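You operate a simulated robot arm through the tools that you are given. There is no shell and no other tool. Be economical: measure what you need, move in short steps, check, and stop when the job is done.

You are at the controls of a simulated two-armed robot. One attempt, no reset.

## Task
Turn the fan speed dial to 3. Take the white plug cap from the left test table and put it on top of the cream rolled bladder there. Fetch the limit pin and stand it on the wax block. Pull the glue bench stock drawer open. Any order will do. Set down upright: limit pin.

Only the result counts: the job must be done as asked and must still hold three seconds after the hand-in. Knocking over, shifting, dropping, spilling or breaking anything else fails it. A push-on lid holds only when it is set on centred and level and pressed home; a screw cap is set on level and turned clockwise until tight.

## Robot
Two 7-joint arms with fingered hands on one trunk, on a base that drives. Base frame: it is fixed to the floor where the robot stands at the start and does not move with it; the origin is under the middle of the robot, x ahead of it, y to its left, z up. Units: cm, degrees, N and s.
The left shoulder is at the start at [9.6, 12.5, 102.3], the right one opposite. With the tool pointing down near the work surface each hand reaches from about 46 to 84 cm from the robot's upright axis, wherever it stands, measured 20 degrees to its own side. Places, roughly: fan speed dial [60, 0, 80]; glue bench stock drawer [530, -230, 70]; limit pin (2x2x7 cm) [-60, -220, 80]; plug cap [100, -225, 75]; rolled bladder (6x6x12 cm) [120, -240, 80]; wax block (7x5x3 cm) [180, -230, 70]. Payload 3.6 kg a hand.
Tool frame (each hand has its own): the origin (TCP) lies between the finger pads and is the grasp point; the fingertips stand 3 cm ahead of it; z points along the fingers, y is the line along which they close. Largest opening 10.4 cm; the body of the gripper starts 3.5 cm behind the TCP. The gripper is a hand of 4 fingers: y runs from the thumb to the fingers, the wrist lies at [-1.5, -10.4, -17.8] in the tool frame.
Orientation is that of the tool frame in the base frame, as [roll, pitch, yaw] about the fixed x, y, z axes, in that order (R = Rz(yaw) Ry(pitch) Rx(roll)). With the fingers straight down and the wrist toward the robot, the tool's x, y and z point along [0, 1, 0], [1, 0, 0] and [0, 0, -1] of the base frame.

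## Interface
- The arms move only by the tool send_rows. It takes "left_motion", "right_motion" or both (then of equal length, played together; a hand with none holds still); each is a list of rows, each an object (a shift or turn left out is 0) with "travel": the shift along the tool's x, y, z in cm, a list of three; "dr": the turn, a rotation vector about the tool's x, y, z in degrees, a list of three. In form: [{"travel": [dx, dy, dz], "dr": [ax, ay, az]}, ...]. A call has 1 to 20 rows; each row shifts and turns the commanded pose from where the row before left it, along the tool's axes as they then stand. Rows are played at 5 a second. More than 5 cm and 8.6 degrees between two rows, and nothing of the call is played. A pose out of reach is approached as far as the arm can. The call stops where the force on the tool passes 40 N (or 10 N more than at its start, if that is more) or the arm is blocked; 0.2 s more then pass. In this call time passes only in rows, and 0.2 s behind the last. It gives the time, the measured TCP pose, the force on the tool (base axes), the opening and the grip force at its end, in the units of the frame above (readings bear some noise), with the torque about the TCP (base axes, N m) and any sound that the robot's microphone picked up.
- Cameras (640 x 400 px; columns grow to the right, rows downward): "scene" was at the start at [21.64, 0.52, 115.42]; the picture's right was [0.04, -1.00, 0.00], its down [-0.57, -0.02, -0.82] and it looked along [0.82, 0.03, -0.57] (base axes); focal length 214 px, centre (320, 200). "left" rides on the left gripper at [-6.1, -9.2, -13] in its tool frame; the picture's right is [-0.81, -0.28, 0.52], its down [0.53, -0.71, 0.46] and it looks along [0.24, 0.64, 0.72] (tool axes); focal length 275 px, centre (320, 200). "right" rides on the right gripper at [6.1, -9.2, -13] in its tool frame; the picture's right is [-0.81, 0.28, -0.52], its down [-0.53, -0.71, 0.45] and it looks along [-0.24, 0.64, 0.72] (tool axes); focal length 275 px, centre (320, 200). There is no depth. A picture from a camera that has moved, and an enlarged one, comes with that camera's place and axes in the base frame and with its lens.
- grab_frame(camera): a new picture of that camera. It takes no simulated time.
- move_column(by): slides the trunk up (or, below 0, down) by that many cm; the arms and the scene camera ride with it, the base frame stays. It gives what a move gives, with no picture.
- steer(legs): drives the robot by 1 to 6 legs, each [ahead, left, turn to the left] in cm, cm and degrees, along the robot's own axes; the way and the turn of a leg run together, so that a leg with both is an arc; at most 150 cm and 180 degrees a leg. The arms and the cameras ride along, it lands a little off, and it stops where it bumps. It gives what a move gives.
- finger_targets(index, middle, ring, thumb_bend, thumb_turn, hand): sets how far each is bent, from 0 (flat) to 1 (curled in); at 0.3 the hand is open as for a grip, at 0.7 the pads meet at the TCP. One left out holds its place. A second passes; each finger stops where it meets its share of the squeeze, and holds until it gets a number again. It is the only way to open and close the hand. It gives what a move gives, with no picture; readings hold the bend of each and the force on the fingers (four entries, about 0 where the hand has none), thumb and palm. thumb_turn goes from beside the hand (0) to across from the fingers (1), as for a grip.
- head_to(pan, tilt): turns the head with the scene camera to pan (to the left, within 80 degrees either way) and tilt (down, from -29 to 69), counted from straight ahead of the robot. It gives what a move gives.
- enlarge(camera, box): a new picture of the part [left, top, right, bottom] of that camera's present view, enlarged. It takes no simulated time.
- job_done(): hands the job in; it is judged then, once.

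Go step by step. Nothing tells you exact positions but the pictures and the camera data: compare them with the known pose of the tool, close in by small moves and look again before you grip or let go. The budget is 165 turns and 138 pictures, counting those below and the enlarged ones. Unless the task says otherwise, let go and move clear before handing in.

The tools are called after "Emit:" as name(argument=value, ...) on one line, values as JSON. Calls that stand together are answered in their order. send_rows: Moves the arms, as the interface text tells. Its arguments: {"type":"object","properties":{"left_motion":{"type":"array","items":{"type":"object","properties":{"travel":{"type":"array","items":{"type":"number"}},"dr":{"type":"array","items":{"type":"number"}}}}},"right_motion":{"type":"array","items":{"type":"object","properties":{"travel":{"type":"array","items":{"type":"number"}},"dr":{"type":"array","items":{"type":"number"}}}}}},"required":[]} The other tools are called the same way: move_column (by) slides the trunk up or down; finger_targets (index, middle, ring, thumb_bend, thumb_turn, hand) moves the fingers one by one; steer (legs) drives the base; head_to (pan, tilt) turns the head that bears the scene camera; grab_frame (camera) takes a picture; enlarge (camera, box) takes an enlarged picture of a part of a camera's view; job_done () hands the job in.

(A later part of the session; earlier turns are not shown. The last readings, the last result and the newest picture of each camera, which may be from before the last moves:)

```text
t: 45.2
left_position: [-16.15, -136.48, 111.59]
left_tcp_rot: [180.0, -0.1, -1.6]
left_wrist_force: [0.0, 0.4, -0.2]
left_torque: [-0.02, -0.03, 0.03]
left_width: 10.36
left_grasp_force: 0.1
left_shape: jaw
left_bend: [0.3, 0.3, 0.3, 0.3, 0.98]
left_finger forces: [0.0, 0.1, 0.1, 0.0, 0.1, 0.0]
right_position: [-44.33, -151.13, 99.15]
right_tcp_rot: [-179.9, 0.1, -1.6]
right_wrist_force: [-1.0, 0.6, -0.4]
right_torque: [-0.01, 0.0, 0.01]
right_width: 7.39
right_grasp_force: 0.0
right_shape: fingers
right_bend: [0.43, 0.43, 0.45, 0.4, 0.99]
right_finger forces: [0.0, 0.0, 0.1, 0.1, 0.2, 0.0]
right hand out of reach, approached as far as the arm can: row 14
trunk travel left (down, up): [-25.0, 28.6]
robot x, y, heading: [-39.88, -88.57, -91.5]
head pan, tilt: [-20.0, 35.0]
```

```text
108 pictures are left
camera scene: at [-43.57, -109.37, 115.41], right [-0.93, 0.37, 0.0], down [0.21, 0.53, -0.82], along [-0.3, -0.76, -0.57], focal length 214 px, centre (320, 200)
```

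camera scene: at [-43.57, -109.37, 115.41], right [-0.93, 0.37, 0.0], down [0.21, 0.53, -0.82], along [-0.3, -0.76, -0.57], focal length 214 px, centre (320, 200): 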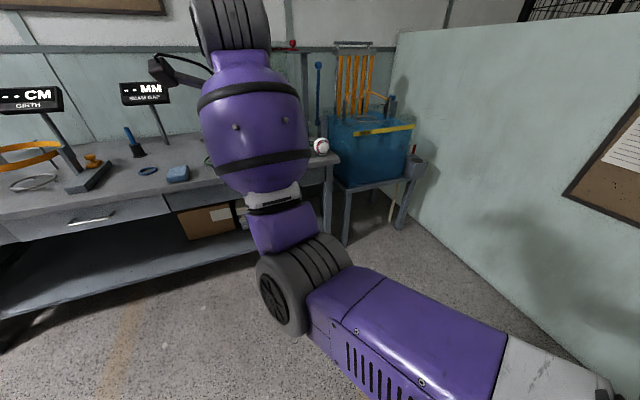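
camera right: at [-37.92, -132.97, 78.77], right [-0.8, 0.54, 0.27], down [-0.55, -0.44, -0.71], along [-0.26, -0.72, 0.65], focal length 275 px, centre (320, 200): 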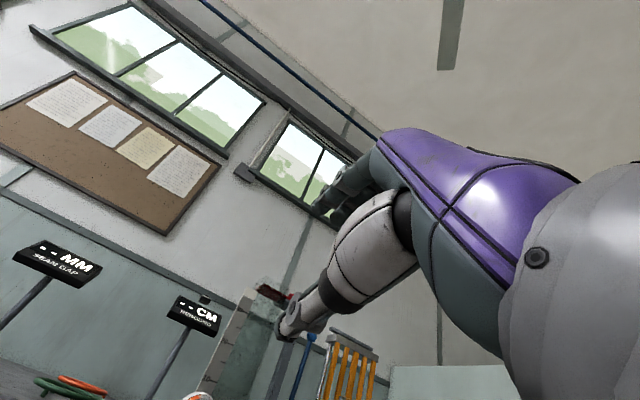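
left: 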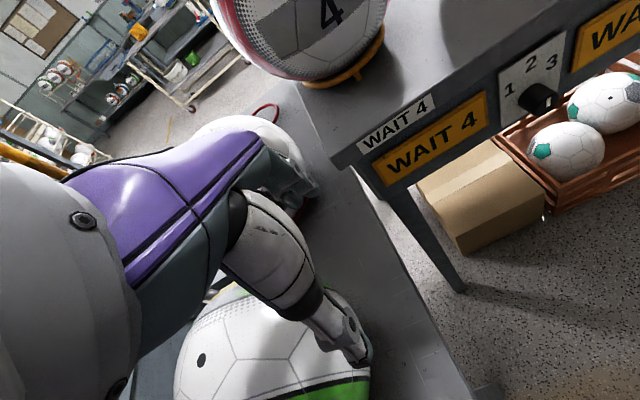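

Elbow is in the low branch. I unwind: point forward, roll the hand so the wrist goes to the right side, pitch down and yaw back.

Emit:
send_rows(right_motion=[{"dr": [-8.2, 0, 0]}, {"dr": [-8.2, 0, 0]}, {"dr": [-8.2, 0, 0]}, {"dr": [-8.2, 0, 0]}, {"dr": [-8.2, 0, 0]}, {"dr": [-8.2, 0, 0]}, {"dr": [-8.2, 0, 0]}, {"dr": [-8.2, 0, 0]}, {"dr": [-8.2, 0, 0]}, {"dr": [-8.2, 0, 0]}, {"dr": [-8, 0, 0]}, {"dr": [0, 0, -8.5]}, {"dr": [0, 0, -8.5]}, {"dr": [0, 0, -8.5]}, {"dr": [0, 0, -8.5]}, {"dr": [0, 0, -8.5]}, {"dr": [0, 0, -8.5]}, {"dr": [0, 0, -8.5]}, {"dr": [0, 0, -8.5]}, {"dr": [0, 0, -8.5]}])

Emit:
send_rows(right_motion=[{"dr": [0, 0, -8.5]}, {"dr": [0, 0, -5]}, {"travel": [0, -2, 0]}, {"travel": [0, -3, 0]}, {"travel": [0, -3, 0]}, {"travel": [0, -3, 0]}, {"travel": [0, -3, 0]}])

Emit:
grab_frame(camera="scene")

```text
t: 49.5
left_position: [-16.15, -136.55, 111.73]
left_tcp_rot: [-179.9, 0.0, -1.6]
left_wrist_force: [0.5, -0.2, -0.3]
left_torque: [-0.01, -0.03, -0.03]
left_width: 10.34
left_grasp_force: 0.1
left_shape: jaw
left_bend: [0.3, 0.3, 0.3, 0.3, 0.98]
left_finger forces: [0.0, 0.1, 0.0, 0.0, 0.1, 0.0]
right_position: [-44.36, -151.07, 99.28]
right_tcp_rot: [89.7, 76.7, -1.9]
right_wrist_force: [0.7, 1.1, 1.1]
right_torque: [0.0, 0.02, 0.01]
right_width: 7.38
right_grasp_force: 0.1
right_shape: fingers
right_bend: [0.43, 0.43, 0.45, 0.4, 0.99]
right_finger forces: [0.0, 0.0, 0.0, 0.0, 0.0, 0.0]
right hand out of reach, approached as far as the arm can: row 11
trunk travel left (down, up): [-25.0, 28.6]
robot x, y, heading: [-39.55, -88.19, -91.5]
head pan, tilt: [-20.0, 35.0]
```

```text
t: 51.0
left_position: [-16.25, -136.42, 111.68]
left_tcp_rot: [179.9, 0.0, -1.6]
left_wrist_force: [-1.1, -0.7, 0.4]
left_torque: [-0.03, 0.01, 0.02]
left_width: 10.36
left_grasp_force: 0.1
left_shape: jaw
left_bend: [0.3, 0.3, 0.3, 0.3, 0.98]
left_finger forces: [0.0, 0.1, 0.0, 0.1, 0.0, 0.0]
right_position: [-58.39, -150.77, 99.17]
right_tcp_rot: [-47.6, 89.8, -139.1]
right_wrist_force: [0.3, 0.3, -0.6]
right_torque: [0.0, -0.01, 0.04]
right_width: 7.39
right_grasp_force: 0.0
right_shape: fingers
right_bend: [0.43, 0.43, 0.45, 0.4, 0.99]
right_finger forces: [0.1, 0.0, 0.1, 0.0, 0.0, 0.1]
trunk travel left (down, up): [-25.0, 28.6]
robot x, y, heading: [-39.79, -88.15, -91.4]
head pan, tilt: [-20.0, 35.0]
```

```text
107 pictures are left
camera scene: at [-43.6, -109.31, 115.42], right [-0.93, 0.37, 0.0], down [0.21, 0.53, -0.82], along [-0.3, -0.76, -0.57], focal length 214 px, centre (320, 200)
```

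scene: 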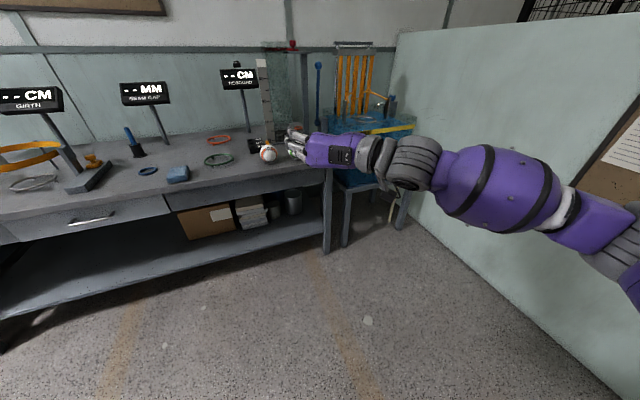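

Good: the elbow is now out to the right. Pitch the tool down about its y axis.

Emit:
send_rows(right_motion=[{"dr": [0, 8.2, 0]}, {"dr": [0, 8.2, 0]}, {"dr": [0, 8.2, 0]}, {"dr": [0, 8.2, 0]}, {"dr": [0, 8.2, 0]}, {"dr": [0, 8.2, 0]}, {"dr": [0, 8.2, 0]}, {"dr": [0, 8.2, 0]}, {"dr": [0, 8.2, 0]}, {"dr": [0, 8.2, 0]}, {"dr": [0, 8, 0]}])

Emit:
send_rows(right_motion=[{"dr": [0, 0, 8]}, {"dr": [0, 0, 8]}, {"dr": [0, 0, 8]}, {"dr": [0, 0, 8]}, {"dr": [0, 0, 8]}, {"dr": [0, 0, 8]}, {"dr": [0, 0, 8]}, {"dr": [0, 0, 8]}, {"dr": [0, 0, 8]}, {"dr": [0, 0, 8]}, {"dr": [0, 0, 8]}])

Emit:
grab_frame(camera="scene")

Emit:
grab_frame(camera="right")

```text
t: 53.5
left_position: [-16.14, -136.52, 111.74]
left_tcp_rot: [180.0, 0.1, -1.5]
left_wrist_force: [0.3, 0.4, 0.1]
left_torque: [0.01, -0.03, 0.0]
left_width: 10.38
left_grasp_force: 0.0
left_shape: jaw
left_bend: [0.3, 0.3, 0.3, 0.3, 0.98]
left_finger forces: [0.1, 0.0, 0.0, 0.0, 0.1, 0.0]
right_position: [-58.23, -150.71, 99.13]
right_tcp_rot: [-179.8, 0.1, 88.3]
right_wrist_force: [0.0, 0.4, -0.8]
right_torque: [-0.02, -0.03, -0.02]
right_width: 7.37
right_grasp_force: 0.1
right_shape: fingers
right_bend: [0.43, 0.43, 0.45, 0.4, 0.99]
right_finger forces: [0.1, 0.0, 0.1, 0.0, 0.0, 0.1]
trunk travel left (down, up): [-25.0, 28.6]
robot x, y, heading: [-39.81, -88.34, -91.7]
head pan, tilt: [-20.0, 35.0]
```

```text
t: 55.9
left_position: [-16.2, -136.54, 111.58]
left_tcp_rot: [-179.9, 0.0, -1.6]
left_wrist_force: [0.2, 0.4, -0.1]
left_torque: [-0.03, 0.01, 0.04]
left_width: 10.35
left_grasp_force: 0.0
left_shape: jaw
left_bend: [0.3, 0.3, 0.3, 0.3, 0.98]
left_finger forces: [0.1, 0.0, 0.0, 0.1, 0.0, 0.0]
right_position: [-58.25, -150.85, 99.26]
right_tcp_rot: [179.9, 0.0, 0.2]
right_wrist_force: [-0.6, -0.3, 0.1]
right_torque: [-0.02, 0.05, -0.01]
right_width: 7.39
right_grasp_force: 0.0
right_shape: fingers
right_bend: [0.43, 0.43, 0.45, 0.4, 0.99]
right_finger forces: [0.0, 0.0, 0.1, 0.1, 0.0, 0.0]
trunk travel left (down, up): [-25.0, 28.6]
robot x, y, heading: [-39.54, -88.15, -91.5]
head pan, tilt: [-20.0, 35.0]
```

```text
106 pictures are left
camera scene: at [-43.56, -109.33, 115.42], right [-0.93, 0.37, 0.0], down [0.21, 0.53, -0.82], along [-0.3, -0.76, -0.57], focal length 214 px, centre (320, 200)
```

scene: 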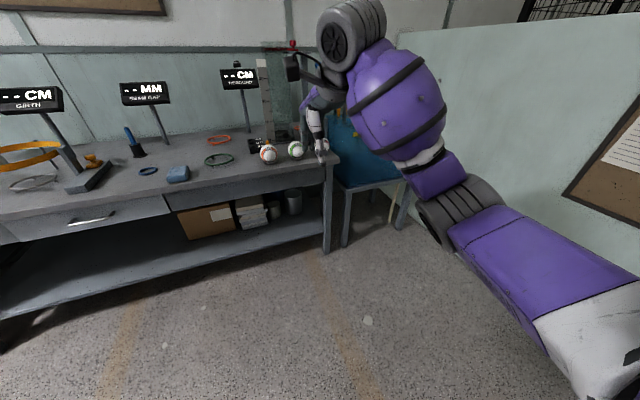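

```text
105 pictures are left
camera right: at [-52.23, -141.5, 112.26], right [-0.81, -0.28, 0.52], down [-0.54, 0.71, -0.46], along [-0.24, -0.65, -0.72], focal length 275 px, centre (320, 200)
```

right: 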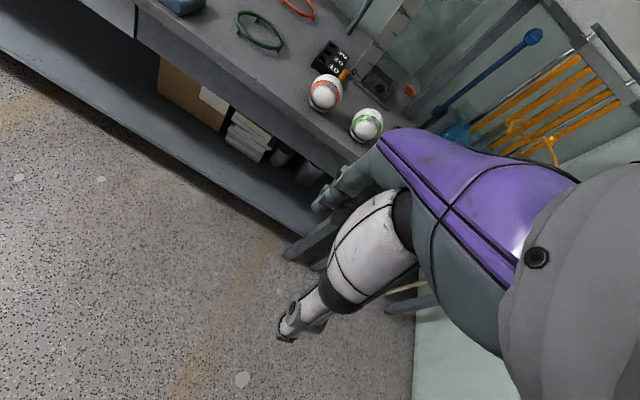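

Emit:
enlarge(camera="right", box=[270, 20, 430, 120])

```text
4.00 times, centred on (350, 70) of right
camera zoom: at [-52.23, -141.5, 112.26], right [-0.81, -0.28, 0.52], down [-0.54, 0.71, -0.46], along [-0.24, -0.65, -0.72], focal length 1101 px, centre (200, 720)
```

zoom: 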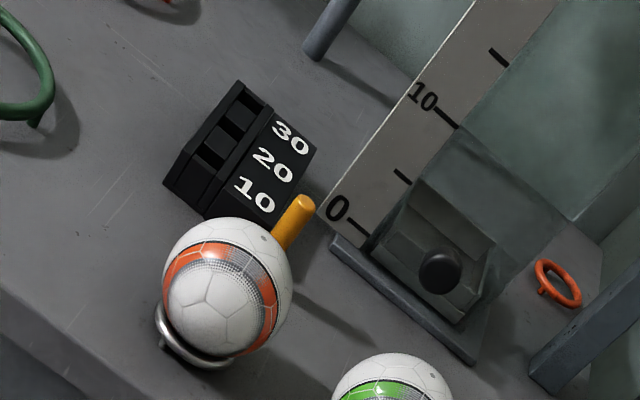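

Right arm is in good shape now. Pin stands upright at about [-57.4, -219], top z≈77.5, between step block, ball and ruler. I retract/raise slightly and drive closer.

Emit:
send_rows(right_motion=[{"travel": [0, -3, -2]}, {"travel": [0, -3, -2]}, {"travel": [0, -3, -2]}])

Emit:
steer(legs=[[62, 0, 1.4]])

Emit:
grab_frame(camera="right")

Emit:
grab_frame(camera="scene")

```text
t: 56.6
left_position: [-16.22, -136.37, 111.67]
left_tcp_rot: [180.0, 0.0, -1.6]
left_wrist_force: [0.5, 0.0, -0.1]
left_torque: [-0.01, -0.02, 0.01]
left_width: 10.36
left_grasp_force: 0.0
left_shape: jaw
left_bend: [0.3, 0.3, 0.3, 0.3, 0.98]
left_finger forces: [0.0, 0.0, 0.0, 0.1, 0.0, 0.0]
right_position: [-58.52, -141.47, 105.25]
right_tcp_rot: [180.0, 0.1, 0.4]
right_wrist_force: [0.0, 0.2, 0.9]
right_torque: [-0.04, 0.0, 0.0]
right_width: 7.37
right_grasp_force: 0.1
right_shape: fingers
right_bend: [0.43, 0.43, 0.45, 0.4, 0.99]
right_finger forces: [0.1, 0.0, 0.0, 0.0, 0.1, 0.0]
trunk travel left (down, up): [-25.0, 28.6]
robot x, y, heading: [-39.82, -88.16, -91.6]
head pan, tilt: [-20.0, 35.0]
```

```text
t: 60.1
left_position: [-16.11, -198.02, 111.76]
left_tcp_rot: [179.9, 0.1, -0.2]
left_wrist_force: [-0.1, 0.0, 0.5]
left_torque: [0.01, 0.01, 0.0]
left_width: 10.37
left_grasp_force: 0.0
left_shape: jaw
left_bend: [0.3, 0.3, 0.3, 0.3, 0.98]
left_finger forces: [0.0, 0.0, 0.0, 0.0, 0.0, 0.1]
right_position: [-58.29, -204.22, 105.28]
right_tcp_rot: [179.9, 0.1, 1.9]
right_wrist_force: [-0.5, 0.5, -0.4]
right_torque: [-0.01, 0.01, 0.0]
right_width: 7.39
right_grasp_force: 0.1
right_shape: fingers
right_bend: [0.43, 0.43, 0.45, 0.4, 0.99]
right_finger forces: [0.1, 0.1, 0.1, 0.1, 0.0, 0.0]
trunk travel left (down, up): [-25.0, 28.6]
robot x, y, heading: [-40.99, -150.09, -90.4]
head pan, tilt: [-20.0, 35.0]
```

```text
103 pictures are left
camera right: at [-52.33, -194.74, 118.29], right [-0.8, -0.3, 0.52], down [-0.56, 0.7, -0.46], along [-0.22, -0.65, -0.72], focal length 275 px, centre (320, 200)
```

right: 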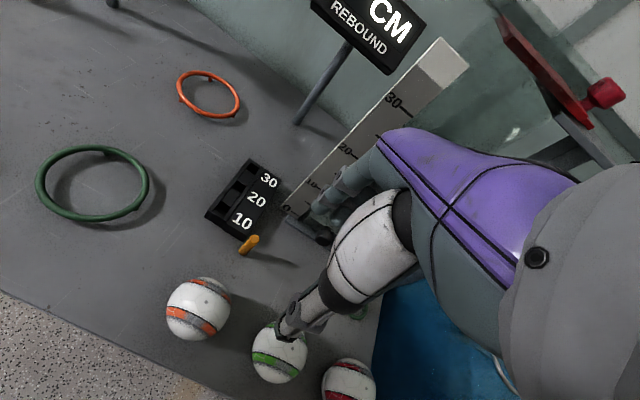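

```text
102 pictures are left
camera scene: at [-44.05, -171.5, 115.41], right [-0.94, 0.35, 0.0], down [0.2, 0.54, -0.82], along [-0.28, -0.77, -0.57], focal length 214 px, centre (320, 200)
```

scene: 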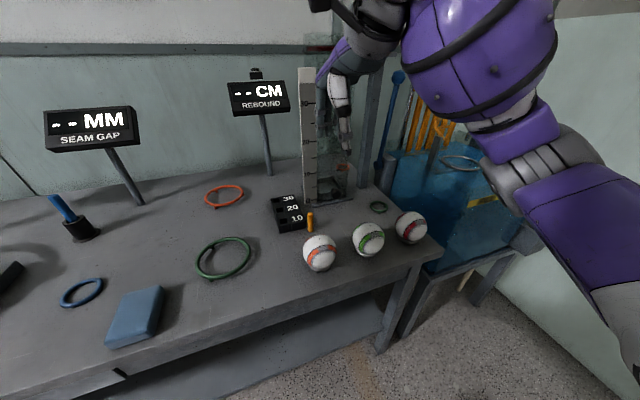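

Emit:
enlarge(camera="right", box=[180, 150, 340, 270])

Emit:
enlarge(camera="scene", box=[260, 180, 360, 260])

```text
3.33 times, centred on (260, 210) of right
camera zoom: at [-52.33, -194.74, 118.29], right [-0.8, -0.3, 0.52], down [-0.56, 0.7, -0.46], along [-0.22, -0.65, -0.72], focal length 918 px, centre (520, 167)
```

zoom: 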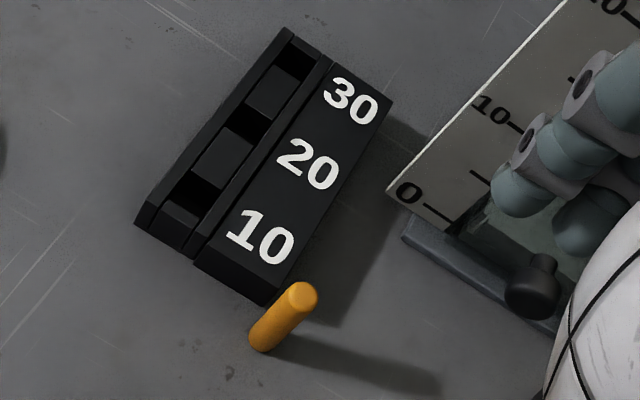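

```text
5.00 times, centred on (310, 220) of scene
camera zoom: at [-44.05, -171.5, 115.41], right [-0.94, 0.35, 0.0], down [0.2, 0.54, -0.82], along [-0.28, -0.77, -0.57], focal length 1072 px, centre (370, 100)
```

zoom: 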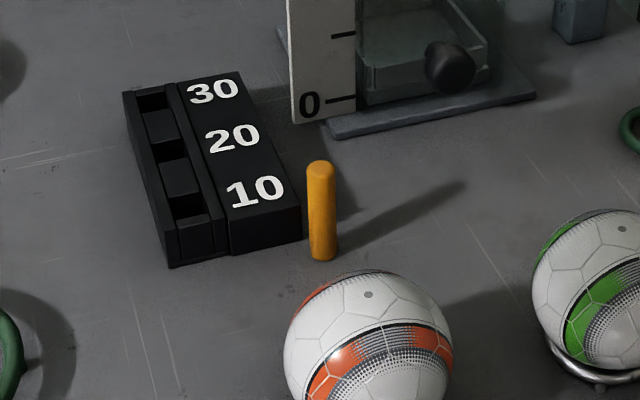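

Pin top is at [-57.05, -215.6, 79], base on z≈72, block corner just behind-left of it. I move over it, yaw the hand 40° and come down partway.

Emit:
finger_targets(hand="right", index=0.4, middle=0.4, ring=0.3, thumb_bend=0.4)

Emit:
send_rows(right_motion=[{"travel": [0.3, 4, 0]}, {"travel": [0.3, 4, 0]}, {"travel": [0.3, 3.4, 0]}, {"dr": [0, 0, 7]}, {"dr": [0, 0, 7]}, {"dr": [0, 0, 7]}, {"dr": [0, 0, 7]}, {"dr": [0, 0, 7]}, {"dr": [0, 0, 7]}, {"travel": [0, 0, 4]}, {"travel": [0, 0, 4]}, {"travel": [0, 0, 4]}, {"travel": [0, 0, 4]}])

Emit:
grab_frame(camera="right")

Emit:
enlarge(camera="scene", box=[240, 140, 400, 260])

```text
t: 61.1
left_position: [-16.09, -197.97, 111.6]
left_tcp_rot: [180.0, 0.0, -0.3]
left_wrist_force: [0.2, 0.7, -0.3]
left_torque: [0.0, 0.03, 0.07]
left_width: 10.37
left_grasp_force: 0.1
left_shape: jaw
left_bend: [0.3, 0.3, 0.3, 0.3, 0.98]
left_finger forces: [0.0, 0.0, 0.0, 0.0, 0.1, 0.0]
right_position: [-58.08, -204.09, 105.2]
right_tcp_rot: [179.9, 0.1, 1.9]
right_wrist_force: [0.2, 0.7, 0.5]
right_torque: [0.01, -0.01, -0.02]
right_width: 7.77
right_grasp_force: 0.0
right_shape: fingers
right_bend: [0.4, 0.4, 0.3, 0.4, 0.99]
right_finger forces: [0.0, 0.0, 0.0, 0.0, 0.0, 0.1]
trunk travel left (down, up): [-25.0, 28.6]
robot x, y, heading: [-40.77, -150.3, -89.8]
head pan, tilt: [-20.0, 35.0]
```

```text
t: 63.9
left_position: [-16.11, -198.2, 111.6]
left_tcp_rot: [180.0, 0.0, -0.2]
left_wrist_force: [-0.2, 0.5, 0.1]
left_torque: [0.01, 0.0, 0.03]
left_width: 10.38
left_grasp_force: 0.0
left_shape: jaw
left_bend: [0.3, 0.3, 0.3, 0.3, 0.98]
left_finger forces: [0.0, 0.1, 0.0, 0.0, 0.1, 0.0]
right_position: [-57.04, -215.57, 89.2]
right_tcp_rot: [179.8, -0.1, -40.3]
right_wrist_force: [0.6, 0.0, -0.3]
right_torque: [0.05, 0.0, -0.02]
right_width: 7.75
right_grasp_force: 0.0
right_shape: fingers
right_bend: [0.4, 0.4, 0.3, 0.4, 0.99]
right_finger forces: [0.0, 0.1, 0.1, 0.0, 0.0, 0.1]
trunk travel left (down, up): [-25.0, 28.6]
robot x, y, heading: [-40.44, -150.41, -90.3]
head pan, tilt: [-20.0, 35.0]
```

```text
99 pictures are left
camera right: at [-46.44, -212.46, 102.29], right [-0.8, 0.32, 0.52], down [0.05, 0.89, -0.46], along [-0.6, -0.34, -0.72], focal length 275 px, centre (320, 200)
```

right: 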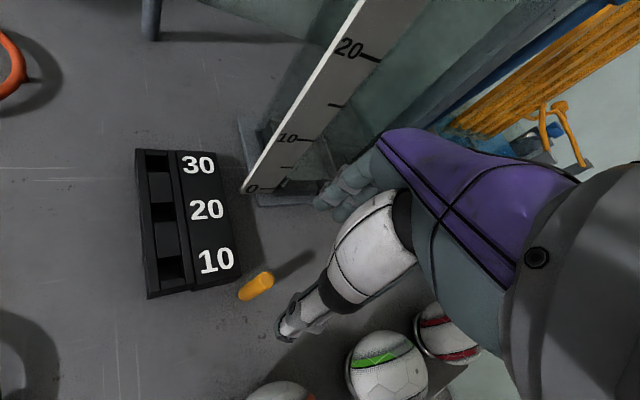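

```text
3.33 times, centred on (320, 200) of scene
camera zoom: at [-44.06, -171.49, 115.41], right [-0.94, 0.35, 0.0], down [0.2, 0.54, -0.82], along [-0.28, -0.77, -0.57], focal length 715 px, centre (320, 200)
```

zoom: 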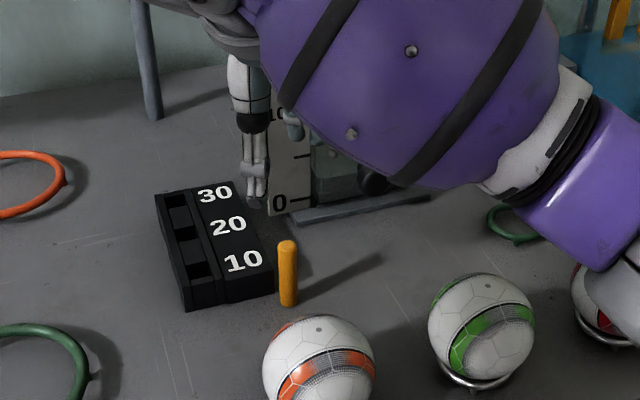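

Emit:
send_rows(right_motion=[{"travel": [0.2, 0.1, 3]}, {"travel": [0, 0, 3]}])

Emit:
grab_frame(camera="right")

Emit:
enlarge(camera="scene", box=[240, 140, 400, 260])

```text
t: 64.5
left_position: [-15.99, -197.99, 111.64]
left_tcp_rot: [180.0, 0.0, -0.1]
left_wrist_force: [-0.5, 1.0, 0.0]
left_torque: [0.03, -0.01, 0.0]
left_width: 10.4
left_grasp_force: 0.1
left_shape: jaw
left_bend: [0.3, 0.3, 0.3, 0.3, 0.98]
left_finger forces: [0.1, 0.0, 0.0, 0.0, 0.0, 0.0]
right_position: [-56.72, -215.65, 83.12]
right_tcp_rot: [179.9, 0.0, -40.4]
right_wrist_force: [0.1, 0.4, -0.3]
right_torque: [0.02, 0.01, -0.01]
right_width: 7.76
right_grasp_force: 0.1
right_shape: fingers
right_bend: [0.4, 0.4, 0.3, 0.4, 0.99]
right_finger forces: [0.0, 0.1, 0.0, 0.1, 0.0, 0.0]
trunk travel left (down, up): [-25.0, 28.6]
robot x, y, heading: [-40.69, -150.65, -89.7]
head pan, tilt: [-20.0, 35.0]
```

```text
97 pictures are left
camera right: at [-46.16, -212.57, 96.17], right [-0.8, 0.32, 0.52], down [0.05, 0.89, -0.46], along [-0.6, -0.34, -0.72], focal length 275 px, centre (320, 200)
```

right: 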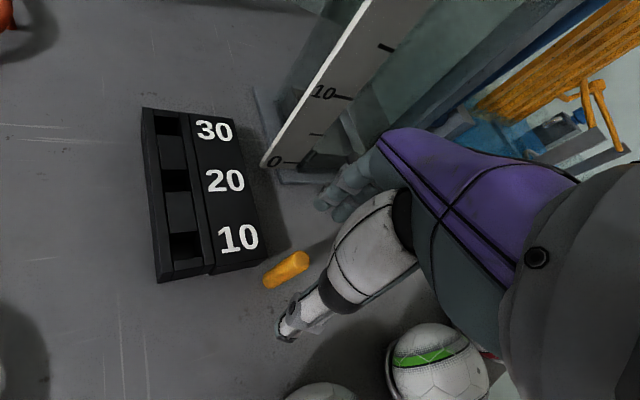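

```text
3.33 times, centred on (320, 200) of scene
camera zoom: at [-44.05, -171.47, 115.42], right [-0.94, 0.35, 0.0], down [0.2, 0.54, -0.82], along [-0.28, -0.77, -0.57], focal length 715 px, centre (320, 200)
```

zoom: 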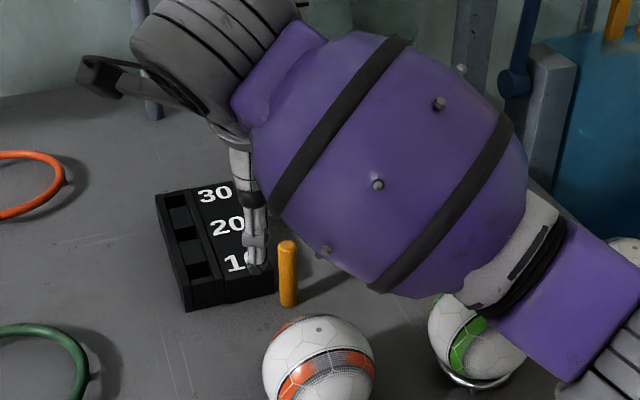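

Hand lines up, but the forearm is close to the balls. I'll lift, back the base 13 cm (straightening the arm), and come in again.

Emit:
send_rows(right_motion=[{"travel": [0, 0, -4]}, {"travel": [0, 0, -4]}, {"travel": [0, 0, -4]}, {"travel": [0, 0, -4]}])

Emit:
steer(legs=[[-13, 0, 0]])

Emit:
send_rows(right_motion=[{"travel": [-2, 2.5, 0]}, {"travel": [-2, 2.5, 0]}, {"travel": [-2, 2.5, 0]}, {"travel": [-1.4, 2, 0]}])

Emit:
grab_frame(camera="scene")

```text
t: 65.5
left_position: [-15.94, -197.94, 111.67]
left_tcp_rot: [-180.0, 0.0, -0.1]
left_wrist_force: [0.2, 0.3, 0.2]
left_torque: [-0.01, -0.02, 0.02]
left_width: 10.39
left_grasp_force: 0.1
left_shape: jaw
left_bend: [0.3, 0.3, 0.3, 0.3, 0.98]
left_finger forces: [0.0, 0.1, 0.0, 0.0, 0.0, 0.0]
right_position: [-56.79, -215.63, 98.87]
right_tcp_rot: [179.8, 0.1, -40.3]
right_wrist_force: [0.1, 1.1, 0.1]
right_torque: [-0.03, -0.01, 0.02]
right_width: 7.75
right_grasp_force: 0.0
right_shape: fingers
right_bend: [0.4, 0.4, 0.3, 0.4, 0.99]
right_finger forces: [0.0, 0.1, 0.0, 0.1, 0.1, 0.1]
trunk travel left (down, up): [-25.0, 28.6]
robot x, y, heading: [-40.81, -150.54, -90.1]
head pan, tilt: [-20.0, 35.0]
```

```text
t: 66.8
left_position: [-16.01, -184.83, 111.66]
left_tcp_rot: [180.0, 0.0, -0.3]
left_wrist_force: [-0.7, 0.3, 0.2]
left_torque: [-0.07, 0.01, 0.01]
left_width: 10.36
left_grasp_force: 0.0
left_shape: jaw
left_bend: [0.3, 0.3, 0.3, 0.3, 0.98]
left_finger forces: [0.0, 0.0, 0.1, 0.1, 0.0, 0.1]
right_position: [-56.94, -202.57, 98.91]
right_tcp_rot: [179.7, 0.0, -40.4]
right_wrist_force: [0.3, 1.3, -0.3]
right_torque: [-0.04, 0.0, -0.01]
right_width: 7.78
right_grasp_force: 0.3
right_shape: fingers
right_bend: [0.4, 0.4, 0.3, 0.4, 0.99]
right_finger forces: [0.0, 0.0, 0.1, 0.0, 0.0, 0.1]
trunk travel left (down, up): [-25.0, 28.6]
robot x, y, heading: [-40.58, -137.52, -90.6]
head pan, tilt: [-20.0, 35.0]
```

```text
t: 67.8
left_position: [-16.0, -185.03, 111.6]
left_tcp_rot: [180.0, 0.0, -0.3]
left_wrist_force: [0.3, 0.8, 0.2]
left_torque: [0.0, 0.0, 0.02]
left_width: 10.39
left_grasp_force: 0.0
left_shape: jaw
left_bend: [0.3, 0.3, 0.3, 0.3, 0.98]
left_finger forces: [0.1, 0.0, 0.0, 0.0, 0.0, 0.1]
right_position: [-68.58, -205.29, 98.87]
right_tcp_rot: [179.9, 0.0, -40.3]
right_wrist_force: [0.5, 0.6, 0.4]
right_torque: [0.0, -0.01, 0.02]
right_width: 7.76
right_grasp_force: 0.1
right_shape: fingers
right_bend: [0.4, 0.4, 0.3, 0.4, 0.99]
right_finger forces: [0.1, 0.1, 0.0, 0.0, 0.1, 0.0]
trunk travel left (down, up): [-25.0, 28.6]
robot x, y, heading: [-40.58, -137.12, -90.2]
head pan, tilt: [-20.0, 35.0]
```

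```text
95 pictures are left
camera scene: at [-44.04, -158.44, 115.42], right [-0.94, 0.35, 0.0], down [0.2, 0.54, -0.82], along [-0.28, -0.77, -0.57], focal length 214 px, centre (320, 200)
```

scene: 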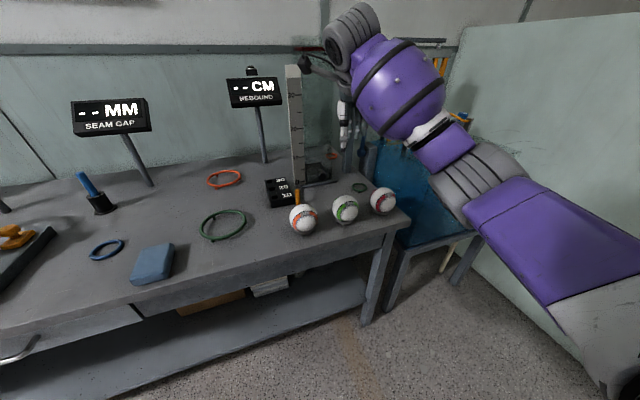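

Emit:
send_rows(right_motion=[{"travel": [4, 0.1, 0]}, {"travel": [4, 0.1, 0]}, {"travel": [4, 0.1, 0]}, {"travel": [3.7, 0.1, 0]}, {"travel": [0, 0, 4]}, {"travel": [0, 0, 4]}, {"travel": [0, 0, 4]}, {"travel": [0, 0, 3]}])

Emit:
grab_frame(camera="scene")

Emit:
grab_frame(camera="right")

```text
t: 69.6
left_position: [-16.0, -184.95, 111.67]
left_tcp_rot: [179.9, 0.0, -0.3]
left_wrist_force: [0.7, 0.0, -1.1]
left_torque: [0.0, -0.01, 0.0]
left_width: 10.37
left_grasp_force: 0.0
left_shape: jaw
left_bend: [0.3, 0.3, 0.3, 0.3, 0.98]
left_finger forces: [0.0, 0.0, 0.1, 0.1, 0.1, 0.0]
right_position: [-57.03, -213.92, 83.12]
right_tcp_rot: [179.8, 0.1, -40.3]
right_wrist_force: [0.1, 0.0, -1.4]
right_torque: [-0.02, -0.01, 0.01]
right_width: 7.76
right_grasp_force: 0.1
right_shape: fingers
right_bend: [0.4, 0.4, 0.3, 0.4, 0.99]
right_finger forces: [0.1, 0.1, 0.1, 0.1, 0.0, 0.0]
right hand out of reach, approached as far as the arm can: row 4
trunk travel left (down, up): [-25.0, 28.6]
robot x, y, heading: [-40.53, -137.34, -90.3]
head pan, tilt: [-20.0, 35.0]
```

```text
94 pictures are left
camera scene: at [-44.02, -158.45, 115.42], right [-0.94, 0.35, 0.0], down [0.2, 0.54, -0.82], along [-0.28, -0.77, -0.57], focal length 214 px, centre (320, 200)
```

scene: 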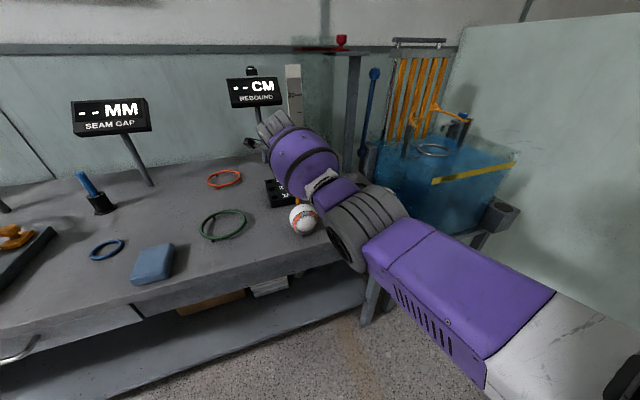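

```text
93 pictures are left
camera right: at [-46.32, -210.88, 96.17], right [-0.8, 0.32, 0.52], down [0.05, 0.89, -0.46], along [-0.6, -0.34, -0.72], focal length 275 px, centre (320, 200)
```

right: 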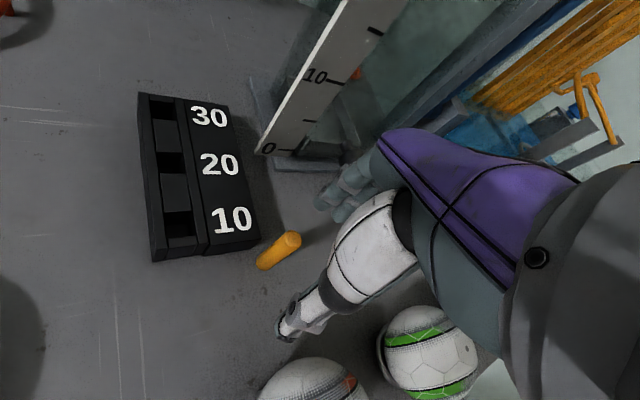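

Forearm is now clear of the balls; only 2 cm short in reach. Drive 3 cm ahead with the hand lifted slightly.

Emit:
send_rows(right_motion=[{"travel": [0, 0, -4]}])

Emit:
steer(legs=[[3, 0, 0]])

Emit:
grab_frame(camera="right")

Emit:
enlarge(camera="scene", box=[220, 140, 380, 260])

```text
t: 70.0
left_position: [-16.08, -185.04, 111.7]
left_tcp_rot: [180.0, 0.0, -0.3]
left_wrist_force: [-0.5, -0.2, -0.9]
left_torque: [-0.01, -0.02, 0.03]
left_width: 10.38
left_grasp_force: 0.2
left_shape: jaw
left_bend: [0.3, 0.3, 0.3, 0.3, 0.98]
left_finger forces: [0.1, 0.1, 0.0, 0.0, 0.0, 0.1]
right_position: [-56.9, -213.8, 87.17]
right_tcp_rot: [179.9, -0.1, -40.3]
right_wrist_force: [-0.2, 0.6, 0.8]
right_torque: [0.02, 0.02, 0.0]
right_width: 7.76
right_grasp_force: 0.1
right_shape: fingers
right_bend: [0.4, 0.4, 0.3, 0.4, 0.99]
right_finger forces: [0.0, 0.0, 0.0, 0.1, 0.0, 0.0]
trunk travel left (down, up): [-25.0, 28.6]
robot x, y, heading: [-40.44, -137.47, -90.2]
head pan, tilt: [-20.0, 35.0]
```

```text
t: 70.9
left_position: [-16.01, -188.03, 111.52]
left_tcp_rot: [-179.8, -0.1, -0.1]
left_wrist_force: [-0.2, -0.5, 0.1]
left_torque: [0.01, -0.02, -0.01]
left_width: 10.41
left_grasp_force: 0.1
left_shape: jaw
left_bend: [0.3, 0.3, 0.3, 0.3, 0.98]
left_finger forces: [0.0, 0.0, 0.1, 0.1, 0.1, 0.0]
right_position: [-56.85, -216.67, 86.99]
right_tcp_rot: [179.9, 0.0, -40.2]
right_wrist_force: [0.3, -0.9, -1.1]
right_torque: [-0.01, 0.0, 0.0]
right_width: 7.76
right_grasp_force: 0.0
right_shape: fingers
right_bend: [0.4, 0.4, 0.3, 0.4, 0.99]
right_finger forces: [0.0, 0.0, 0.0, 0.0, 0.1, 0.0]
trunk travel left (down, up): [-25.0, 28.6]
robot x, y, heading: [-40.77, -140.0, -90.3]
head pan, tilt: [-20.0, 35.0]
```

```text
92 pictures are left
camera right: at [-46.31, -213.67, 100.05], right [-0.8, 0.31, 0.52], down [0.05, 0.89, -0.46], along [-0.6, -0.34, -0.72], focal length 275 px, centre (320, 200)
```

right: 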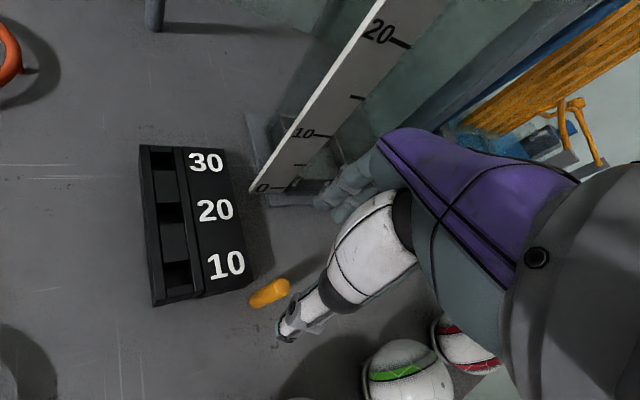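

```text
3.33 times, centred on (300, 200) of scene
camera zoom: at [-44.02, -161.45, 115.4], right [-0.94, 0.35, 0.0], down [0.2, 0.54, -0.82], along [-0.28, -0.77, -0.57], focal length 715 px, centre (387, 200)
```

zoom: 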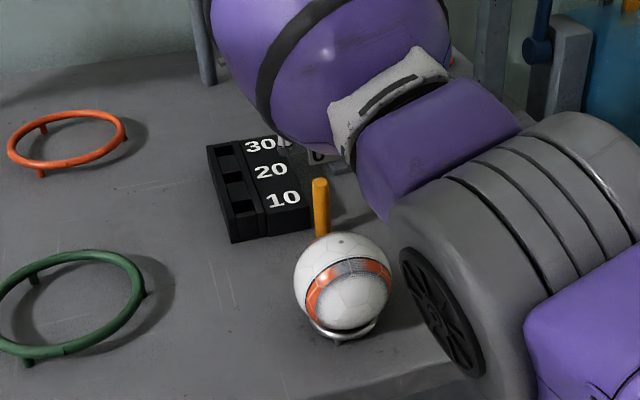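

Emit:
send_rows(right_motion=[{"travel": [-0.5, -0.4, 0]}, {"travel": [0, 0, 3]}, {"travel": [0, 0, 2]}])

Emit:
grab_frame(camera="scene")

Emit:
grab_frame(camera="right")

```text
t: 71.7
left_position: [-15.98, -187.94, 111.61]
left_tcp_rot: [-179.9, 0.0, -0.2]
left_wrist_force: [0.4, 0.0, 0.5]
left_torque: [-0.01, -0.01, 0.0]
left_width: 10.38
left_grasp_force: 0.1
left_shape: jaw
left_bend: [0.3, 0.3, 0.3, 0.3, 0.98]
left_finger forces: [0.0, 0.1, 0.0, 0.0, 0.0, 0.0]
right_position: [-57.27, -215.93, 82.04]
right_tcp_rot: [179.9, -0.1, -40.2]
right_wrist_force: [0.2, -1.3, 0.4]
right_torque: [0.03, 0.0, -0.01]
right_width: 7.79
right_grasp_force: 0.0
right_shape: fingers
right_bend: [0.4, 0.4, 0.3, 0.4, 0.99]
right_finger forces: [0.0, 0.1, 0.0, 0.0, 0.0, 0.0]
trunk travel left (down, up): [-25.0, 28.6]
robot x, y, heading: [-40.67, -140.44, -90.5]
head pan, tilt: [-20.0, 35.0]
```

```text
90 pictures are left
camera scene: at [-44.02, -161.35, 115.42], right [-0.94, 0.35, 0.0], down [0.2, 0.54, -0.82], along [-0.28, -0.77, -0.57], focal length 214 px, centre (320, 200)
```

scene: 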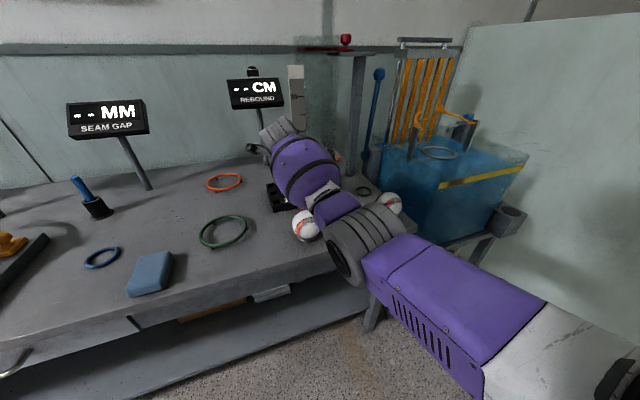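

```text
89 pictures are left
camera right: at [-46.57, -212.94, 95.12], right [-0.8, 0.31, 0.52], down [0.05, 0.89, -0.46], along [-0.6, -0.34, -0.72], focal length 275 px, centre (320, 200)
```

right: 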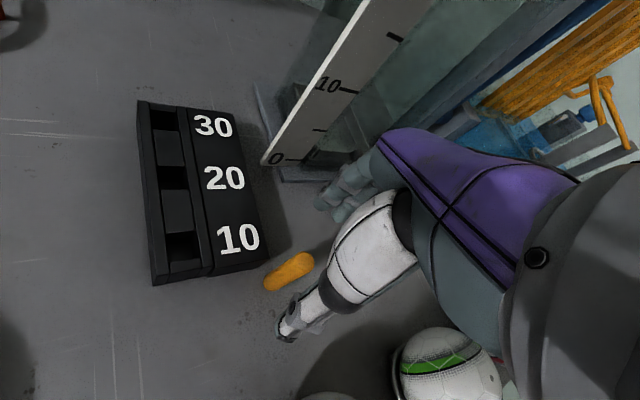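

Emit:
send_rows(right_motion=[{"travel": [0, 0, 2]}, {"travel": [0, 0, 1.9]}])

Emit:
grab_frame(camera="right")

Emit:
enlarge(camera="scene", box=[250, 140, 430, 300])

```text
t: 72.3
left_position: [-15.94, -187.89, 111.56]
left_tcp_rot: [-179.9, 0.1, -0.2]
left_wrist_force: [0.5, 0.0, 1.5]
left_torque: [-0.01, -0.02, 0.0]
left_width: 10.36
left_grasp_force: 0.0
left_shape: jaw
left_bend: [0.3, 0.3, 0.3, 0.3, 0.98]
left_finger forces: [0.1, 0.0, 0.0, 0.1, 0.1, 0.1]
right_position: [-56.99, -216.06, 78.13]
right_tcp_rot: [179.7, 0.0, -40.3]
right_wrist_force: [0.7, 0.1, -0.2]
right_torque: [-0.02, 0.03, -0.04]
right_width: 7.79
right_grasp_force: 0.1
right_shape: fingers
right_bend: [0.4, 0.4, 0.3, 0.4, 0.99]
right_finger forces: [0.1, 0.0, 0.0, 0.0, 0.0, 0.0]
trunk travel left (down, up): [-25.0, 28.6]
robot x, y, heading: [-40.75, -139.93, -90.0]
head pan, tilt: [-20.0, 35.0]
```

```text
88 pictures are left
camera right: at [-46.38, -212.97, 91.18], right [-0.8, 0.32, 0.52], down [0.05, 0.89, -0.46], along [-0.6, -0.34, -0.72], focal length 275 px, centre (320, 200)
```

right: 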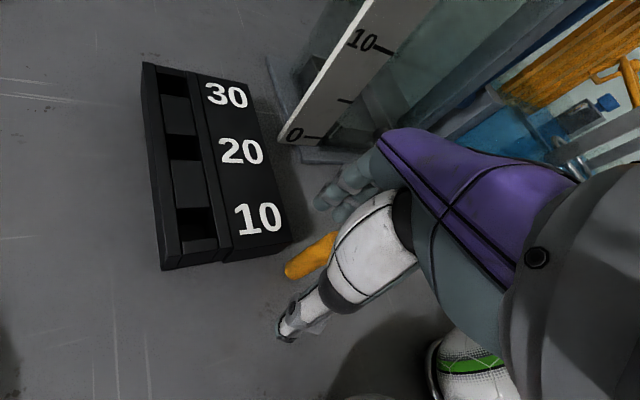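

```text
2.50 times, centred on (340, 220) of scene
camera zoom: at [-44.02, -161.35, 115.42], right [-0.94, 0.35, 0.0], down [0.2, 0.54, -0.82], along [-0.28, -0.77, -0.57], focal length 536 px, centre (270, 150)
```

zoom: 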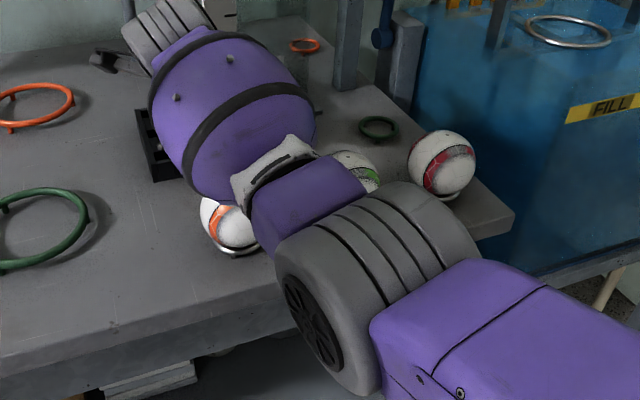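

Pin is between thumb and fingers. Closing index, middle and thumb.

Emit:
finger_targets(hand="right", index=0.7, middle=0.7, thumb_bend=0.7)

Emit:
grab_frame(camera="right")

```text
t: 73.3
left_position: [-16.0, -188.0, 111.56]
left_tcp_rot: [-179.9, 0.0, -0.2]
left_wrist_force: [-0.3, -0.6, 0.2]
left_torque: [0.03, 0.01, -0.02]
left_width: 10.36
left_grasp_force: 0.1
left_shape: jaw
left_bend: [0.3, 0.3, 0.3, 0.3, 0.98]
left_finger forces: [0.0, 0.0, 0.0, 0.0, 0.0, 0.0]
right_position: [-56.95, -216.02, 78.11]
right_tcp_rot: [179.8, -0.1, -40.3]
right_wrist_force: [-1.0, 0.3, -0.2]
right_torque: [0.02, 0.0, 0.0]
right_width: 0.94
right_grasp_force: 3.8
right_shape: fingers
right_bend: [0.67, 0.68, 0.3, 0.66, 1.0]
right_finger forces: [1.4, 2.3, 0.1, 0.1, 3.7, 0.1]
trunk travel left (down, up): [-25.0, 28.6]
robot x, y, heading: [-40.66, -140.18, -90.4]
head pan, tilt: [-20.0, 35.0]
```

```text
86 pictures are left
camera right: at [-46.37, -212.96, 91.17], right [-0.8, 0.31, 0.52], down [0.05, 0.89, -0.46], along [-0.6, -0.34, -0.72], focal length 275 px, centre (320, 200)
```

right: 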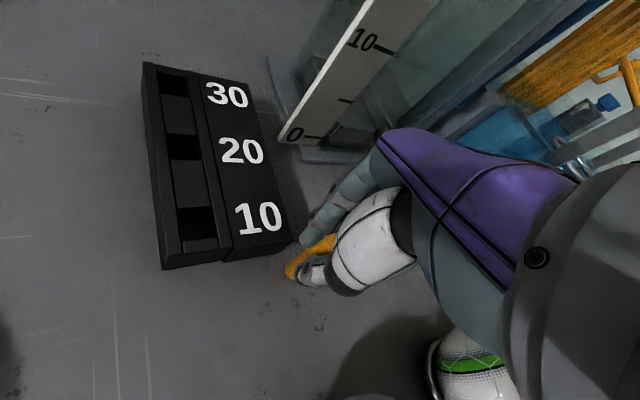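

Emit:
finger_targets(hand="right", index=0.85, middle=0.85, thumb_bend=0.85)

Emit:
send_rows(right_motion=[{"travel": [0, 0, -1]}, {"travel": [0, 0, -2]}, {"travel": [0, 0, -3]}, {"travel": [0, 0, -4]}, {"travel": [0, 0, -4]}, {"travel": [0, 0, -4]}])

Emit:
grab_frame(camera="right")

```text
t: 74.3
left_position: [-16.1, -187.89, 111.57]
left_tcp_rot: [-179.9, 0.0, -0.1]
left_wrist_force: [-0.3, -0.1, 0.2]
left_torque: [-0.02, 0.02, -0.01]
left_width: 10.36
left_grasp_force: 0.0
left_shape: jaw
left_bend: [0.3, 0.3, 0.3, 0.3, 0.98]
left_finger forces: [0.0, 0.0, 0.0, 0.1, 0.0, 0.0]
right_position: [-56.98, -216.06, 78.09]
right_tcp_rot: [180.0, 0.1, -40.2]
right_wrist_force: [-0.1, 0.7, -1.5]
right_torque: [0.0, -0.03, -0.02]
right_width: 0.51
right_grasp_force: 18.5
right_shape: fingers
right_bend: [0.72, 0.72, 0.3, 0.72, 0.99]
right_finger forces: [10.5, 8.6, 0.0, 0.0, 18.6, 0.1]
trunk travel left (down, up): [-25.0, 28.6]
robot x, y, heading: [-40.7, -140.2, -90.3]
head pan, tilt: [-20.0, 35.0]
```

```text
t: 75.7
left_position: [-15.93, -187.87, 111.6]
left_tcp_rot: [-180.0, 0.0, -0.2]
left_wrist_force: [-0.4, 0.0, -0.3]
left_torque: [-0.03, 0.04, -0.01]
left_width: 10.38
left_grasp_force: 0.1
left_shape: jaw
left_bend: [0.3, 0.3, 0.3, 0.3, 0.98]
left_finger forces: [0.0, 0.0, 0.0, 0.1, 0.1, 0.1]
right_position: [-56.94, -215.74, 96.08]
right_tcp_rot: [179.8, 0.1, -40.3]
right_wrist_force: [0.1, -0.5, -0.9]
right_torque: [0.0, 0.03, 0.0]
right_width: 0.52
right_grasp_force: 19.0
right_shape: fingers
right_bend: [0.72, 0.72, 0.3, 0.72, 0.99]
right_finger forces: [10.6, 9.0, 0.0, 0.1, 18.6, 0.0]
trunk travel left (down, up): [-25.0, 28.6]
robot x, y, heading: [-40.76, -140.07, -90.3]
head pan, tilt: [-20.0, 35.0]
```

```text
85 pictures are left
camera right: at [-46.41, -212.61, 109.16], right [-0.8, 0.31, 0.52], down [0.05, 0.89, -0.46], along [-0.6, -0.34, -0.72], focal length 275 px, centre (320, 200)
```

right: 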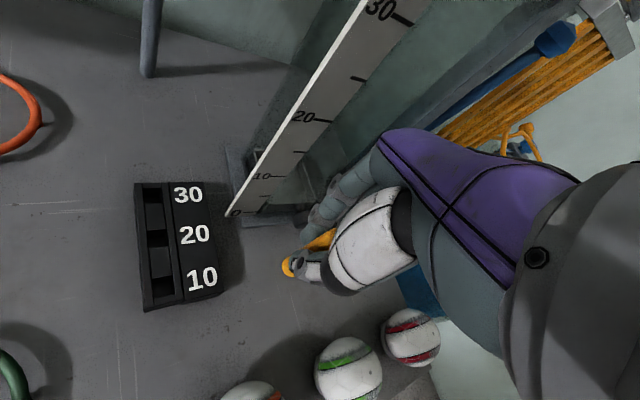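

Pin is securely held (bottom ≈6.1 cm below TCP). Now retract, un-yaw, and raise for travel.

Emit:
send_rows(right_motion=[{"travel": [-1.7, -1.9, -1]}, {"travel": [-1.7, -1.9, -1]}, {"travel": [-1.7, -1.9, -1]}, {"travel": [-1.7, -1.9, -1]}, {"dr": [0, 0, -7]}, {"dr": [0, 0, -7]}, {"dr": [0, 0, -7]}, {"dr": [0, 0, -7]}, {"dr": [0, 0, -7]}, {"dr": [0, 0, -6]}, {"travel": [0, -4, -2]}, {"travel": [0, -4, -2]}, {"travel": [0, -4, -2]}])

Emit:
head_to(pan=60, tilt=25)

Emit:
grab_frame(camera="scene")

```text
t: 78.5
left_position: [-15.99, -187.84, 111.65]
left_tcp_rot: [179.9, 0.0, -0.2]
left_wrist_force: [-0.2, 0.4, -0.1]
left_torque: [-0.01, -0.01, 0.0]
left_width: 10.34
left_grasp_force: 0.1
left_shape: jaw
left_bend: [0.3, 0.3, 0.3, 0.3, 0.98]
left_finger forces: [0.0, 0.0, 0.0, 0.0, 0.1, 0.0]
right_position: [-60.02, -202.45, 104.82]
right_tcp_rot: [179.9, 0.1, 0.7]
right_wrist_force: [-0.1, 0.6, -0.1]
right_torque: [0.04, 0.01, 0.0]
right_width: 0.5
right_grasp_force: 19.9
right_shape: fingers
right_bend: [0.72, 0.72, 0.3, 0.73, 0.99]
right_finger forces: [10.8, 9.9, 0.1, 0.0, 18.6, 0.1]
right hand out of reach, approached as far as the arm can: row 11, 12, 13
trunk travel left (down, up): [-25.0, 28.6]
robot x, y, heading: [-40.7, -140.48, -90.4]
head pan, tilt: [-20.0, 35.0]
```

```text
t: 80.0
left_position: [-16.06, -187.9, 111.51]
left_tcp_rot: [-180.0, 0.1, -0.2]
left_wrist_force: [0.4, 0.2, 0.1]
left_torque: [-0.02, -0.01, 0.0]
left_width: 10.37
left_grasp_force: 0.1
left_shape: jaw
left_bend: [0.3, 0.3, 0.3, 0.3, 0.98]
left_finger forces: [0.0, 0.0, 0.1, 0.1, 0.0, 0.0]
right_position: [-60.01, -202.51, 104.74]
right_tcp_rot: [179.9, 0.2, 0.7]
right_wrist_force: [-0.3, 1.0, -0.8]
right_torque: [0.0, -0.03, 0.02]
right_width: 0.49
right_grasp_force: 19.6
right_shape: fingers
right_bend: [0.72, 0.72, 0.3, 0.73, 0.99]
right_finger forces: [10.8, 10.0, 0.1, 0.0, 18.6, 0.1]
trunk travel left (down, up): [-25.0, 28.6]
robot x, y, heading: [-40.71, -140.26, -90.5]
head pan, tilt: [60.0, 25.0]
```

```text
84 pictures are left
camera scene: at [-33.02, -157.74, 116.99], right [-0.5, -0.86, 0.0], down [-0.36, 0.21, -0.91], along [0.78, -0.46, -0.42], focal length 214 px, centre (320, 200)
```

scene: 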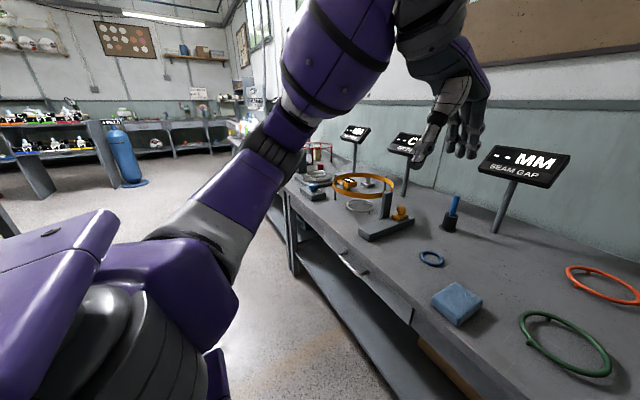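

Corridor to the left looks free. Sideways along the tables.

Emit:
steer(legs=[[-4, 0, 0], [0, 110, 0.3]])

Emit:
head_to(pan=25, tilt=35)

Emit:
grab_frame(camera="scene")

```text
t: 86.0
left_position: [93.21, -181.34, 111.6]
left_tcp_rot: [-180.0, 0.0, 2.1]
left_wrist_force: [-0.6, 0.5, 0.2]
left_torque: [-0.03, 0.0, 0.0]
left_width: 10.37
left_grasp_force: 0.1
left_shape: jaw
left_bend: [0.3, 0.3, 0.3, 0.3, 0.98]
left_finger forces: [0.0, 0.0, 0.1, 0.1, 0.1, 0.0]
right_position: [49.75, -197.65, 104.89]
right_tcp_rot: [180.0, 0.0, 2.8]
right_wrist_force: [0.3, 0.1, -0.7]
right_torque: [0.0, -0.01, 0.01]
right_width: 0.39
right_grasp_force: 19.1
right_shape: fingers
right_bend: [0.72, 0.72, 0.3, 0.73, 0.97]
right_finger forces: [9.7, 10.7, 0.0, 0.0, 18.2, 0.1]
trunk travel left (down, up): [-25.0, 28.6]
robot x, y, heading: [66.81, -134.68, -88.4]
head pan, tilt: [60.0, 25.0]
```

```text
t: 87.0
left_position: [93.27, -181.47, 111.61]
left_tcp_rot: [179.9, -0.1, 1.9]
left_wrist_force: [-0.1, 0.3, 0.6]
left_torque: [-0.03, 0.0, 0.05]
left_width: 10.36
left_grasp_force: 0.1
left_shape: jaw
left_bend: [0.3, 0.3, 0.3, 0.3, 0.98]
left_finger forces: [0.1, 0.0, 0.0, 0.0, 0.1, 0.0]
right_position: [49.66, -197.62, 104.81]
right_tcp_rot: [179.9, 0.1, 2.8]
right_wrist_force: [0.2, -0.8, -0.9]
right_torque: [-0.03, -0.02, 0.03]
right_width: 0.39
right_grasp_force: 19.4
right_shape: fingers
right_bend: [0.72, 0.72, 0.3, 0.73, 0.97]
right_finger forces: [9.8, 10.6, 0.0, 0.0, 18.1, 0.0]
trunk travel left (down, up): [-25.0, 28.6]
robot x, y, heading: [66.91, -134.66, -88.3]
head pan, tilt: [25.0, 35.0]
```

```text
83 pictures are left
camera scene: at [70.99, -155.38, 115.42], right [-0.89, -0.45, 0.0], down [-0.26, 0.51, -0.82], along [0.37, -0.73, -0.57], focal length 214 px, centre (320, 200)
```

scene: 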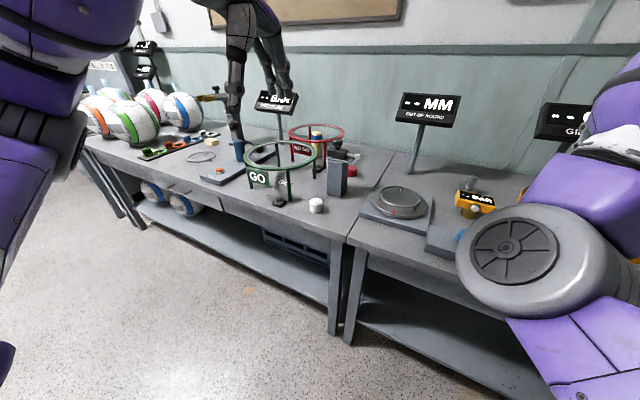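

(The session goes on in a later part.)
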